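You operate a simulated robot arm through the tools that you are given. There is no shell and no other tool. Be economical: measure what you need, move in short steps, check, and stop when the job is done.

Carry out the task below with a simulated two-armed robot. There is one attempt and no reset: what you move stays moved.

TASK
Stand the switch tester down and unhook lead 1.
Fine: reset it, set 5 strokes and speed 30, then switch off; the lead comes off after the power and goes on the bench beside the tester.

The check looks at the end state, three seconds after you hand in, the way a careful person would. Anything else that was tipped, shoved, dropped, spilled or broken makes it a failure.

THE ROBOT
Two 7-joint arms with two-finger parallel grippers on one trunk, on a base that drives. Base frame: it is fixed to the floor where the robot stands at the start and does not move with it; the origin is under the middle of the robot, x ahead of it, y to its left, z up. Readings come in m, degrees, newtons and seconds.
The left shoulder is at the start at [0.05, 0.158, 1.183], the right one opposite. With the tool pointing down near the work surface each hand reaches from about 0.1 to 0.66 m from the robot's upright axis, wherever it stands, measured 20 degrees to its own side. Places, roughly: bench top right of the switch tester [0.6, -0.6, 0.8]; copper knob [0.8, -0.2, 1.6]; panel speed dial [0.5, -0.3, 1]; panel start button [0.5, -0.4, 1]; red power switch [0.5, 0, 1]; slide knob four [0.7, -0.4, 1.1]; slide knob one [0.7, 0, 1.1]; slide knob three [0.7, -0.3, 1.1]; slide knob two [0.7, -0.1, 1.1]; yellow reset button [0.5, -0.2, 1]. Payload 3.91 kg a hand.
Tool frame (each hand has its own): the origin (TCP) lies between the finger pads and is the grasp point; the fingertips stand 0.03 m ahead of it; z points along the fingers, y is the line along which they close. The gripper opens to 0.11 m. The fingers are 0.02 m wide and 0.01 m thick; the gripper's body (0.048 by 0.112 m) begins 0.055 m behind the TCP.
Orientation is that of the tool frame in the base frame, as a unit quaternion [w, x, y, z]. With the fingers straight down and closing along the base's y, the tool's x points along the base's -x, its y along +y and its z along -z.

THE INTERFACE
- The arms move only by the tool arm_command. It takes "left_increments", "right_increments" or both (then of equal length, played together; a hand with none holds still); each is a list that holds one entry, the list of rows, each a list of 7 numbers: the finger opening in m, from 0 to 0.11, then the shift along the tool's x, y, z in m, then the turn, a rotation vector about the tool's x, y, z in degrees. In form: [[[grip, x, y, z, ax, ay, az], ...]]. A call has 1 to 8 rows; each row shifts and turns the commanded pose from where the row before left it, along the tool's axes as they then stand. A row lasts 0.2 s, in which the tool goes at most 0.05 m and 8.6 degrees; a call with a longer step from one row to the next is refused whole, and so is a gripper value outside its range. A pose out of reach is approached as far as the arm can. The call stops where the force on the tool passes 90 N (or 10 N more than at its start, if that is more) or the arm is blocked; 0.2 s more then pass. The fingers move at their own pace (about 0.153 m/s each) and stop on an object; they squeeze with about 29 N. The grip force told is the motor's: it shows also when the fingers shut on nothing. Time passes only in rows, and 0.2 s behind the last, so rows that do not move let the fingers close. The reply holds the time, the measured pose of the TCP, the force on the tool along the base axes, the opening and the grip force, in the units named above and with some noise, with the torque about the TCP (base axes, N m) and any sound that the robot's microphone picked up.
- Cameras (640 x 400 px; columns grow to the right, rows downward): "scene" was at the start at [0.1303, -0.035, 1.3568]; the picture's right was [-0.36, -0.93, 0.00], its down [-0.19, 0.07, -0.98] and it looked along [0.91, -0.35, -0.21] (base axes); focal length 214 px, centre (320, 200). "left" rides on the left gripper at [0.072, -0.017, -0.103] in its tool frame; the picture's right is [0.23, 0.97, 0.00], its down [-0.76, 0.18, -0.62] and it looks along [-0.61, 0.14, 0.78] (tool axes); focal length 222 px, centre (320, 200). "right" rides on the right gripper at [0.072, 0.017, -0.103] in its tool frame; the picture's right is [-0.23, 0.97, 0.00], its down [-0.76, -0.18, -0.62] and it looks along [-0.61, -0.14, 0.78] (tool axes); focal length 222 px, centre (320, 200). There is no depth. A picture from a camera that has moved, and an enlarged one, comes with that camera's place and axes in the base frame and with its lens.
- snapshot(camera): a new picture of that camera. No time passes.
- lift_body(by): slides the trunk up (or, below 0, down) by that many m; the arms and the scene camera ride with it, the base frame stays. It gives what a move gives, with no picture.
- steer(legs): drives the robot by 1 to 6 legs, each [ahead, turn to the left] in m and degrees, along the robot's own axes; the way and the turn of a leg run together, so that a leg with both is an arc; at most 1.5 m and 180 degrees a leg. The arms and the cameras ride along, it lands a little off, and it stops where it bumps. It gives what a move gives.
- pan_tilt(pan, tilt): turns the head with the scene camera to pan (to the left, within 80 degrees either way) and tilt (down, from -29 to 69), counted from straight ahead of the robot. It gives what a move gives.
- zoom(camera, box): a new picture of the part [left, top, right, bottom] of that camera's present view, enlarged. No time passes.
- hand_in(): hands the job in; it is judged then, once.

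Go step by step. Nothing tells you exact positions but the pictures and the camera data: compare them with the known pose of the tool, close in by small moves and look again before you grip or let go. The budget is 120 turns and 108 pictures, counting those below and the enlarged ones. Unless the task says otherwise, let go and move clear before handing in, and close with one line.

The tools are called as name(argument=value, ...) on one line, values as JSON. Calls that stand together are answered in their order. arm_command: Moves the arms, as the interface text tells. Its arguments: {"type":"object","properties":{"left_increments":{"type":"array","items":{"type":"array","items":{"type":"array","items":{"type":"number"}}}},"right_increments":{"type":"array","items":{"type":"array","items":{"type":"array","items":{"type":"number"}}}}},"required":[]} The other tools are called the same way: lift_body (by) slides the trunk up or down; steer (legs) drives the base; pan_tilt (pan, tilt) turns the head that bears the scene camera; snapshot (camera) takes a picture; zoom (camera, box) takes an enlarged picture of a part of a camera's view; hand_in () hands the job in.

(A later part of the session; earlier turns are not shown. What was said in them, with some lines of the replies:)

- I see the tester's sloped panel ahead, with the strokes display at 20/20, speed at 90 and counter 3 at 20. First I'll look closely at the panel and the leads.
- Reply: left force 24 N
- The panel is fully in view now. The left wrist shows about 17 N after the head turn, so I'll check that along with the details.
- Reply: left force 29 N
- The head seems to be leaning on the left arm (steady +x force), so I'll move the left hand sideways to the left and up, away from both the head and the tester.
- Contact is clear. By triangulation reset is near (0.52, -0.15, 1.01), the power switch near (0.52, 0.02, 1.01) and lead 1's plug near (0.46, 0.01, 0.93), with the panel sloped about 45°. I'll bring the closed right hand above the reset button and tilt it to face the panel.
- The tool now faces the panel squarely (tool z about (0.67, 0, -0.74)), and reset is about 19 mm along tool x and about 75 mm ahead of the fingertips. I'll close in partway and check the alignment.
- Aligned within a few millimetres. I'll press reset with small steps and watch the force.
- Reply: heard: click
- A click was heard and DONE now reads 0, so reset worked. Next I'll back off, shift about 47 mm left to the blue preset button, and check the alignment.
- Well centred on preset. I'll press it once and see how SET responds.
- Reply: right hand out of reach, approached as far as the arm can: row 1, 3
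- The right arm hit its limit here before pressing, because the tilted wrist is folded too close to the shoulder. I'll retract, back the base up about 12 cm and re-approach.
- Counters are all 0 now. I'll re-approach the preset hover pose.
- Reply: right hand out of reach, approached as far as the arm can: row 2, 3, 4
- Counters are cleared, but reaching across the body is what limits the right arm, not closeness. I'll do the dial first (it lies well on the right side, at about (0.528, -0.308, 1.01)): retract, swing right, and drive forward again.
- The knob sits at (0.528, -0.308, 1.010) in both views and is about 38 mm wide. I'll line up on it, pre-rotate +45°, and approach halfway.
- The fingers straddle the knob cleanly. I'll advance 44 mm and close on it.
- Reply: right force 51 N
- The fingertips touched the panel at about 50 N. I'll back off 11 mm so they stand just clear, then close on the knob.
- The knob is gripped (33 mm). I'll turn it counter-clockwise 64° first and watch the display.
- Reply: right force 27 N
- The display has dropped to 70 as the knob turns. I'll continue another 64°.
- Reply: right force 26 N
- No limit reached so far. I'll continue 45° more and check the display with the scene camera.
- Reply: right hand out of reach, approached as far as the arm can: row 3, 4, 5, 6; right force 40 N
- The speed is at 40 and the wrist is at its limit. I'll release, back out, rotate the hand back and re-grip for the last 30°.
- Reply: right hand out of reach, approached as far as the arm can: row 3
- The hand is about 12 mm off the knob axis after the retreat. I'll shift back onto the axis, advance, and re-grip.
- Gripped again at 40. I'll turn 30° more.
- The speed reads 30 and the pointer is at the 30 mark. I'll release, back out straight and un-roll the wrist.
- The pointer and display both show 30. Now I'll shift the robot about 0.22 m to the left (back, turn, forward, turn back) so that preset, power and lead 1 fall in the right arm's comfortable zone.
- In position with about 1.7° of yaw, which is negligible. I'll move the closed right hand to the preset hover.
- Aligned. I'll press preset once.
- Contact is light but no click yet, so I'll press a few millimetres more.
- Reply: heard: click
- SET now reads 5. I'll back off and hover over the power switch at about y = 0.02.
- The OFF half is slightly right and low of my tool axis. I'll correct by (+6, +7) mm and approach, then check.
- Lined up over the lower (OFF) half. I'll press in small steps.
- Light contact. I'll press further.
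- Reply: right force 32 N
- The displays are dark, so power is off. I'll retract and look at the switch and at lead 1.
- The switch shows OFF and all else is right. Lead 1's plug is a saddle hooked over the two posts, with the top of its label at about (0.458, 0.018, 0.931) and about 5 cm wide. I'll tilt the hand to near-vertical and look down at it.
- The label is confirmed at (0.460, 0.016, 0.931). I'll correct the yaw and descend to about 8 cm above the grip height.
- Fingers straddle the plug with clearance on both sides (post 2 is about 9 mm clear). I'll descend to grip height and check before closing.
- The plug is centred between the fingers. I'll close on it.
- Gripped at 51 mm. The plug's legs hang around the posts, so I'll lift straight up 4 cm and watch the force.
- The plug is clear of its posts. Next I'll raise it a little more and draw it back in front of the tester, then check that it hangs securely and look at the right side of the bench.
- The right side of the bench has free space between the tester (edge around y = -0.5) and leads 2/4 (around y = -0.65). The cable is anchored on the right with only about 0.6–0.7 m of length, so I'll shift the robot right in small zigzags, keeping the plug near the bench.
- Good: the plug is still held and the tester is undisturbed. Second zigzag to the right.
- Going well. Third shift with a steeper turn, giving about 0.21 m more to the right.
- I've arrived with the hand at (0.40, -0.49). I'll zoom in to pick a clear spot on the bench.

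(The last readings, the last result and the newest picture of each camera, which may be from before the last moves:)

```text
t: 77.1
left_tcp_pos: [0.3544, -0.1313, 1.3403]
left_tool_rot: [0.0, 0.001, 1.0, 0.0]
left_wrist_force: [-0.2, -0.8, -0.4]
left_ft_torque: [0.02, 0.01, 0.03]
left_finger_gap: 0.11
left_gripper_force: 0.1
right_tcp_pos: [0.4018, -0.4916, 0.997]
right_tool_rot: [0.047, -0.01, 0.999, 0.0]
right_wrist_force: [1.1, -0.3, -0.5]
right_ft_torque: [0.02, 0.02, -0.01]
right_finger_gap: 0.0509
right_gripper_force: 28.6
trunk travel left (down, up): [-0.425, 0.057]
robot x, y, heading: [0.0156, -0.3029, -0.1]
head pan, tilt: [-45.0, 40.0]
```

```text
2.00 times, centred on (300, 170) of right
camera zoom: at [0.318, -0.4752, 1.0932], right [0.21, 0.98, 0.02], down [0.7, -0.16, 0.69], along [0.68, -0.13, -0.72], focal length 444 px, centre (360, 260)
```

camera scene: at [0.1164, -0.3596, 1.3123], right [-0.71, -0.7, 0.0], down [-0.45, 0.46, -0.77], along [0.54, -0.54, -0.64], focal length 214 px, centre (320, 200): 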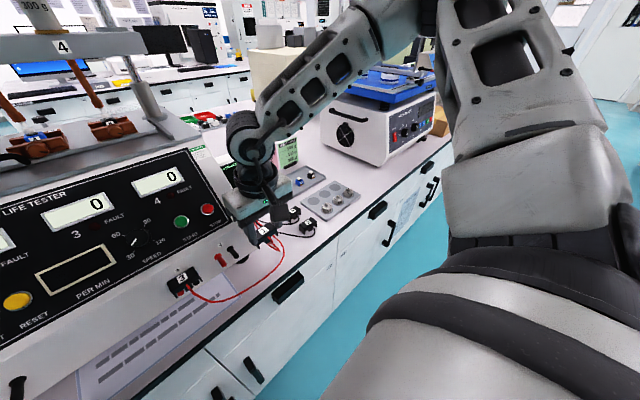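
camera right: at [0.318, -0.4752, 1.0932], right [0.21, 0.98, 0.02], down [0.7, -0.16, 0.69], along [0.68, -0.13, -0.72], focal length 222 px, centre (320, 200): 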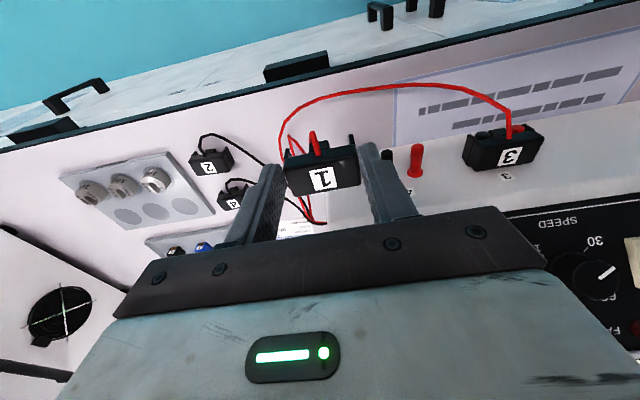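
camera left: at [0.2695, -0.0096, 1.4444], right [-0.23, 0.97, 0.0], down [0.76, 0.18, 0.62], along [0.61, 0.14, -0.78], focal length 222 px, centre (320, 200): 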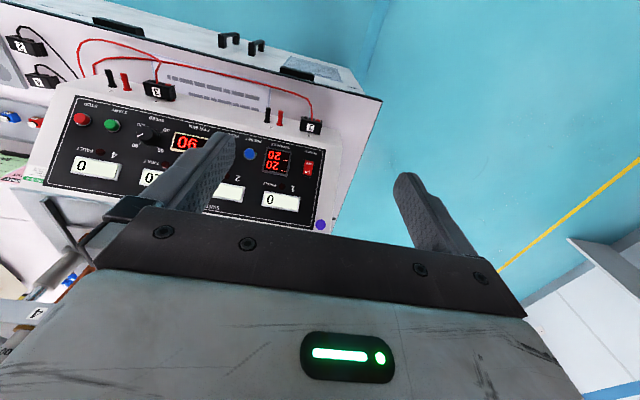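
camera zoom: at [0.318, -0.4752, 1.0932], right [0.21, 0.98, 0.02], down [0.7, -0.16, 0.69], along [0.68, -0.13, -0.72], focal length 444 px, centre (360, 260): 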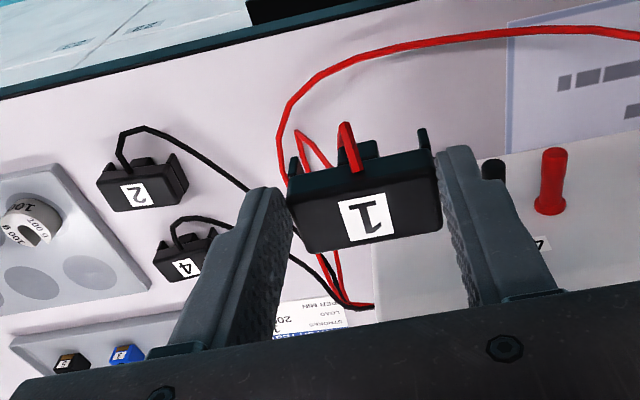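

All cables fan out from the tester's right side at about (0.60, -0.52). The clear patch is at (0.45, -0.60), right of the tester between lead 3's loop and lead 2's cable. I'll move over it and come down partway.

arm_command(right_increments=[[[0.03, -0.0143, -0.036, 0.001, 0, 0, 0], [0.03, -0.0143, -0.036, 0.001, 0, 0, 0], [0.03, -0.0143, -0.036, 0.001, 0, 0, 0], [0.03, 0.0038, 0, 0.04, 0, 0, 0], [0.03, 0.0038, 0, 0.04, 0, 0, 0], [0.03, 0.0028, 0, 0.03, 0, 0, 0], [0.03, 0, 0, 0, 0, 0, 0]]])

snapshot(camera="right")

zoom(camera="scene", box=[200, 150, 360, 250])

```text
t: 78.7
left_tcp_pos: [0.354, -0.1314, 1.3407]
left_tool_rot: [0.0, 0.002, 1.0, 0.0]
left_wrist_force: [0.4, 1.1, 0.4]
left_ft_torque: [-0.01, 0.01, 0.0]
left_finger_gap: 0.11
left_gripper_force: 0.1
right_tcp_pos: [0.4461, -0.5988, 0.8864]
right_tool_rot: [0.048, -0.01, 0.999, 0.0]
right_wrist_force: [-0.4, -0.4, -0.9]
right_ft_torque: [0.01, 0.0, -0.01]
right_finger_gap: 0.051
right_gripper_force: 28.6
trunk travel left (down, up): [-0.425, 0.057]
robot x, y, heading: [0.009, -0.3002, -0.2]
head pan, tilt: [-45.0, 40.0]
```

```text
44 pictures are left
camera right: at [0.3623, -0.5815, 0.9833], right [0.21, 0.98, 0.02], down [0.7, -0.16, 0.69], along [0.68, -0.13, -0.72], focal length 222 px, centre (320, 200)
```

right: 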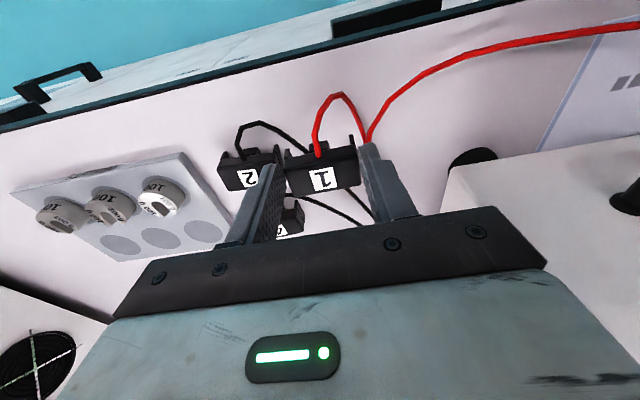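

```text
4.00 times, centred on (280, 200) of scene
camera zoom: at [0.1162, -0.3598, 1.3123], right [-0.71, -0.7, 0.0], down [-0.45, 0.46, -0.77], along [0.54, -0.54, -0.64], focal length 858 px, centre (480, 200)
```

zoom: 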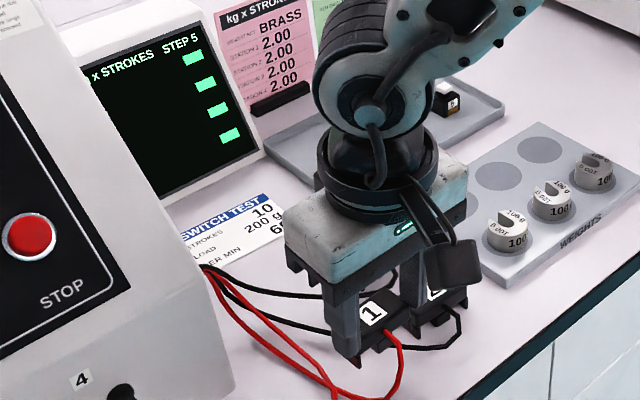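

Lead 2 is close to the -y finger, so I'll shift 10 mm toward the front edge and 4 mm toward the tester while lowering to just above the bench.

arm_command(right_increments=[[[0.03, 0.01, 0.004, 0, 0, 0, 0], [0.03, 0.0024, 0, 0.025, 0, 0, 0], [0.03, 0.002, 0, 0.02, 0, 0, 0], [0.03, 0, 0, 0, 0, 0, 0]]])

snapshot(camera="right")

zoom(camera="scene", box=[240, 190, 340, 252])

```text
t: 79.7
left_tcp_pos: [0.3526, -0.1314, 1.3406]
left_tool_rot: [0.001, 0.001, 1.0, 0.0]
left_wrist_force: [0.5, 0.0, 0.5]
left_ft_torque: [-0.02, -0.01, 0.0]
left_finger_gap: 0.11
left_gripper_force: 0.0
right_tcp_pos: [0.4394, -0.5933, 0.8435]
right_tool_rot: [0.053, -0.011, 0.999, 0.001]
right_wrist_force: [4.0, -2.7, 29.9]
right_ft_torque: [-0.12, -0.34, -0.03]
right_finger_gap: 0.0511
right_gripper_force: 29.4
trunk travel left (down, up): [-0.425, 0.057]
robot x, y, heading: [0.0154, -0.2957, -0.2]
head pan, tilt: [-45.0, 40.0]
```

```text
42 pictures are left
camera right: at [0.3533, -0.577, 0.9395], right [0.21, 0.98, 0.02], down [0.7, -0.16, 0.7], along [0.69, -0.13, -0.71], focal length 222 px, centre (320, 200)
```

right: 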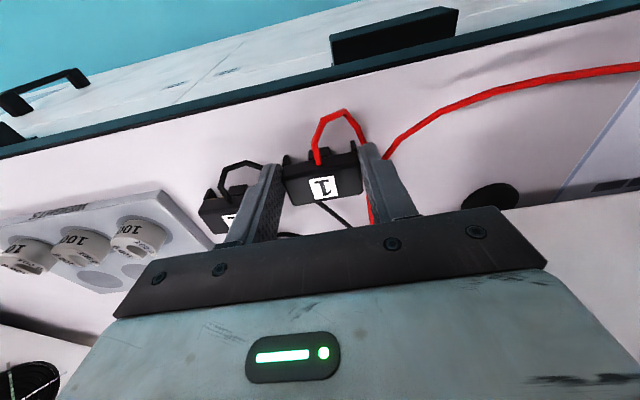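

```text
6.40 times, centred on (290, 221) of scene
camera zoom: at [0.1146, -0.3586, 1.3128], right [-0.71, -0.7, 0.0], down [-0.45, 0.46, -0.77], along [0.54, -0.54, -0.64], focal length 1373 px, centre (512, 66)
```

zoom: 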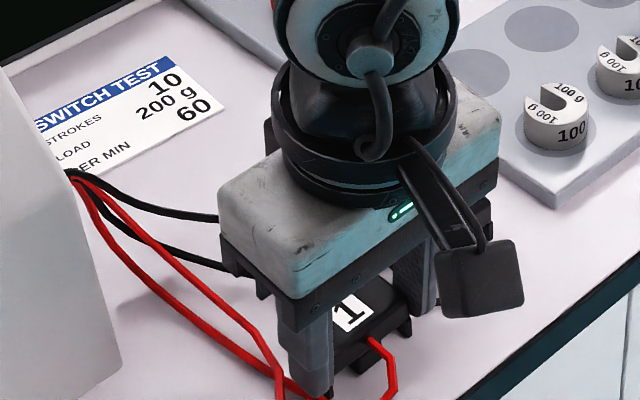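

The plug has touched down (30 N up). I'll ease off 2 mm, then open just enough to release.

arm_command(right_increments=[[[0.03, 0, 0, -0.002, 0, 0, 0], [0.055, 0, 0, 0, 0, 0, 0], [0.062, 0, 0, 0, 0, 0, 0], [0.062, 0, 0, 0, 0, 0, 0]]])

snapshot(camera="right")

```text
t: 80.7
left_tcp_pos: [0.3541, -0.1307, 1.3397]
left_tool_rot: [0.0, 0.001, 1.0, 0.001]
left_wrist_force: [0.0, -0.1, -0.3]
left_ft_torque: [0.0, -0.02, 0.04]
left_finger_gap: 0.1098
left_gripper_force: 0.0
right_tcp_pos: [0.435, -0.5959, 0.8405]
right_tool_rot: [0.047, -0.011, 0.999, 0.0]
right_wrist_force: [0.7, 0.0, -0.1]
right_ft_torque: [0.02, 0.04, 0.04]
right_finger_gap: 0.0618
right_gripper_force: 0.0
trunk travel left (down, up): [-0.425, 0.057]
robot x, y, heading: [0.014, -0.2989, 0.2]
head pan, tilt: [-45.0, 40.0]
```

```text
40 pictures are left
camera right: at [0.3521, -0.5783, 0.9383], right [0.21, 0.98, 0.02], down [0.7, -0.16, 0.69], along [0.68, -0.13, -0.72], focal length 222 px, centre (320, 200)
```

right: 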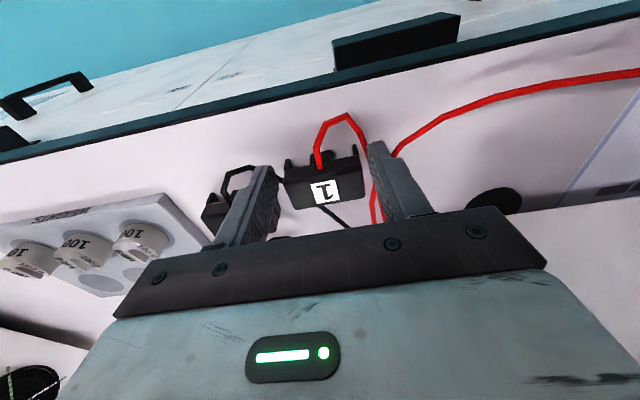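

Released. I'll raise the hand straight up and back, then inspect the result.

arm_command(right_increments=[[[0.062, -0.002, 0, -0.02, 0, 0, 0], [0.062, -0.004, 0, -0.04, 0, 0, 0], [0.062, -0.004, 0, -0.04, 0, 0, 0], [0.062, 0.03, 0, -0.03, 0, 0, 0], [0.062, 0.03, 0, -0.03, 0, 0, 0], [0.062, 0.03, 0, -0.03, 0, 0, 0], [0.062, 0, 0, 0, 0, 0, 0]]])

snapshot(camera="right")

snapshot(camera="scene")

zoom(camera="scene", box=[180, 150, 340, 250])

```text
t: 82.3
left_tcp_pos: [0.3542, -0.1327, 1.3393]
left_tool_rot: [-0.001, 0.001, 1.0, 0.001]
left_wrist_force: [-0.4, 0.8, 0.8]
left_ft_torque: [-0.02, 0.01, 0.01]
left_finger_gap: 0.1101
left_gripper_force: 0.0
right_tcp_pos: [0.3401, -0.5948, 1.0257]
right_tool_rot: [0.047, -0.011, 0.999, 0.0]
right_wrist_force: [0.0, -0.4, -0.6]
right_ft_torque: [-0.01, -0.03, -0.02]
right_finger_gap: 0.062
right_gripper_force: 0.1
trunk travel left (down, up): [-0.425, 0.057]
robot x, y, heading: [0.0114, -0.2955, 0.1]
head pan, tilt: [-45.0, 40.0]
```

```text
39 pictures are left
camera right: at [0.2551, -0.5785, 1.1227], right [0.21, 0.98, 0.02], down [0.7, -0.16, 0.69], along [0.68, -0.13, -0.72], focal length 222 px, centre (320, 200)
```

right: 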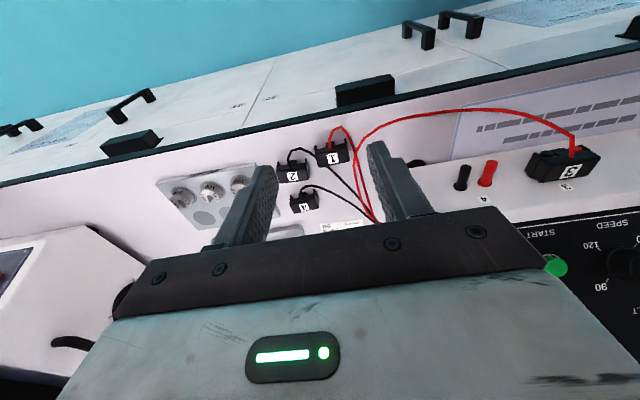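

```text
38 pictures are left
camera scene: at [0.1168, -0.3596, 1.3122], right [-0.71, -0.7, 0.0], down [-0.45, 0.46, -0.77], along [0.54, -0.54, -0.64], focal length 214 px, centre (320, 200)
```

scene: 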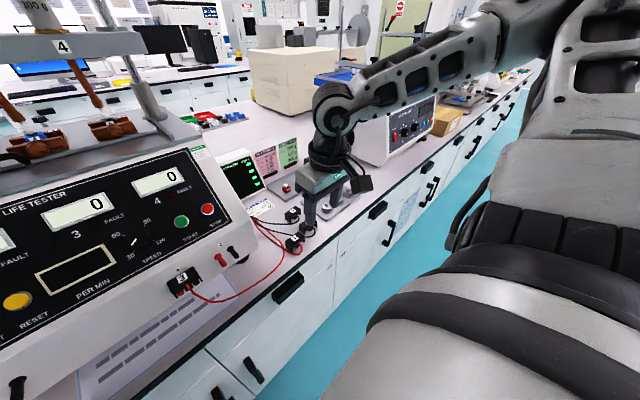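

```text
4.00 times, centred on (260, 200) of scene
camera zoom: at [0.1168, -0.3596, 1.3122], right [-0.71, -0.7, 0.0], down [-0.45, 0.46, -0.77], along [0.54, -0.54, -0.64], focal length 858 px, centre (560, 200)
```

zoom: 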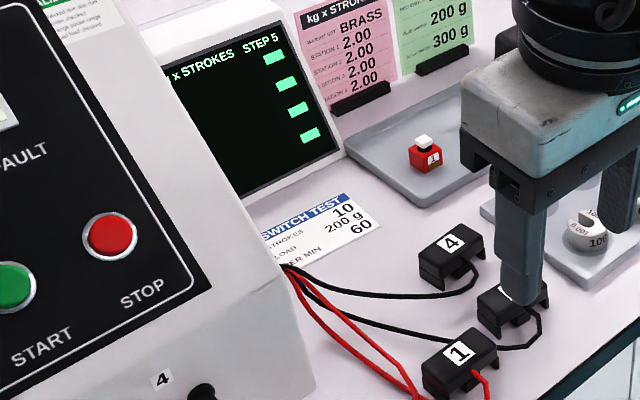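

Lead 1 sits upright on the bench beside leads 2 and 4. One last look at the tester panel to confirm its state.

pan_tilt(pan=10, tilt=35)

snapshot(camera="scene")

```text
t: 83.5
left_tcp_pos: [0.3543, -0.1314, 1.3407]
left_tool_rot: [0.0, 0.002, 1.0, 0.0]
left_wrist_force: [0.4, 1.1, -0.4]
left_ft_torque: [0.04, 0.01, -0.01]
left_finger_gap: 0.11
left_gripper_force: 0.0
right_tcp_pos: [0.3402, -0.5933, 1.0256]
right_tool_rot: [0.047, -0.011, 0.999, 0.001]
right_wrist_force: [-0.6, 0.5, 0.3]
right_ft_torque: [0.03, 0.01, -0.01]
right_finger_gap: 0.0618
right_gripper_force: 0.1
trunk travel left (down, up): [-0.425, 0.057]
robot x, y, heading: [0.0095, -0.2977, -0.4]
head pan, tilt: [10.0, 35.0]
```

```text
36 pictures are left
camera scene: at [0.1433, -0.2846, 1.3198], right [0.17, -0.99, 0.0], down [-0.57, -0.1, -0.82], along [0.81, 0.14, -0.57], focal length 214 px, centre (320, 200)
```

scene: 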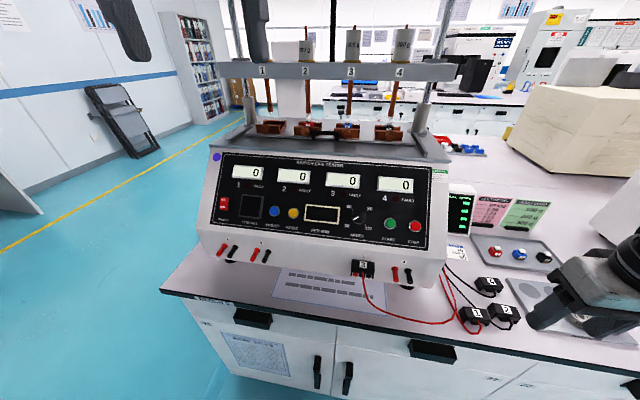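

The tester is dark and its counters read 0. The dial is at 30, post 1 is bare, lead 1 is on the bench to the right, and nothing else has moved, so I'm handing in.

hand_in()

```text
The job is handed in.
```

The tester was reset, set to 5 strokes and speed 30, and switched off; lead 1 then came off and is on the bench just right of the tester, next to leads 2 and 4.
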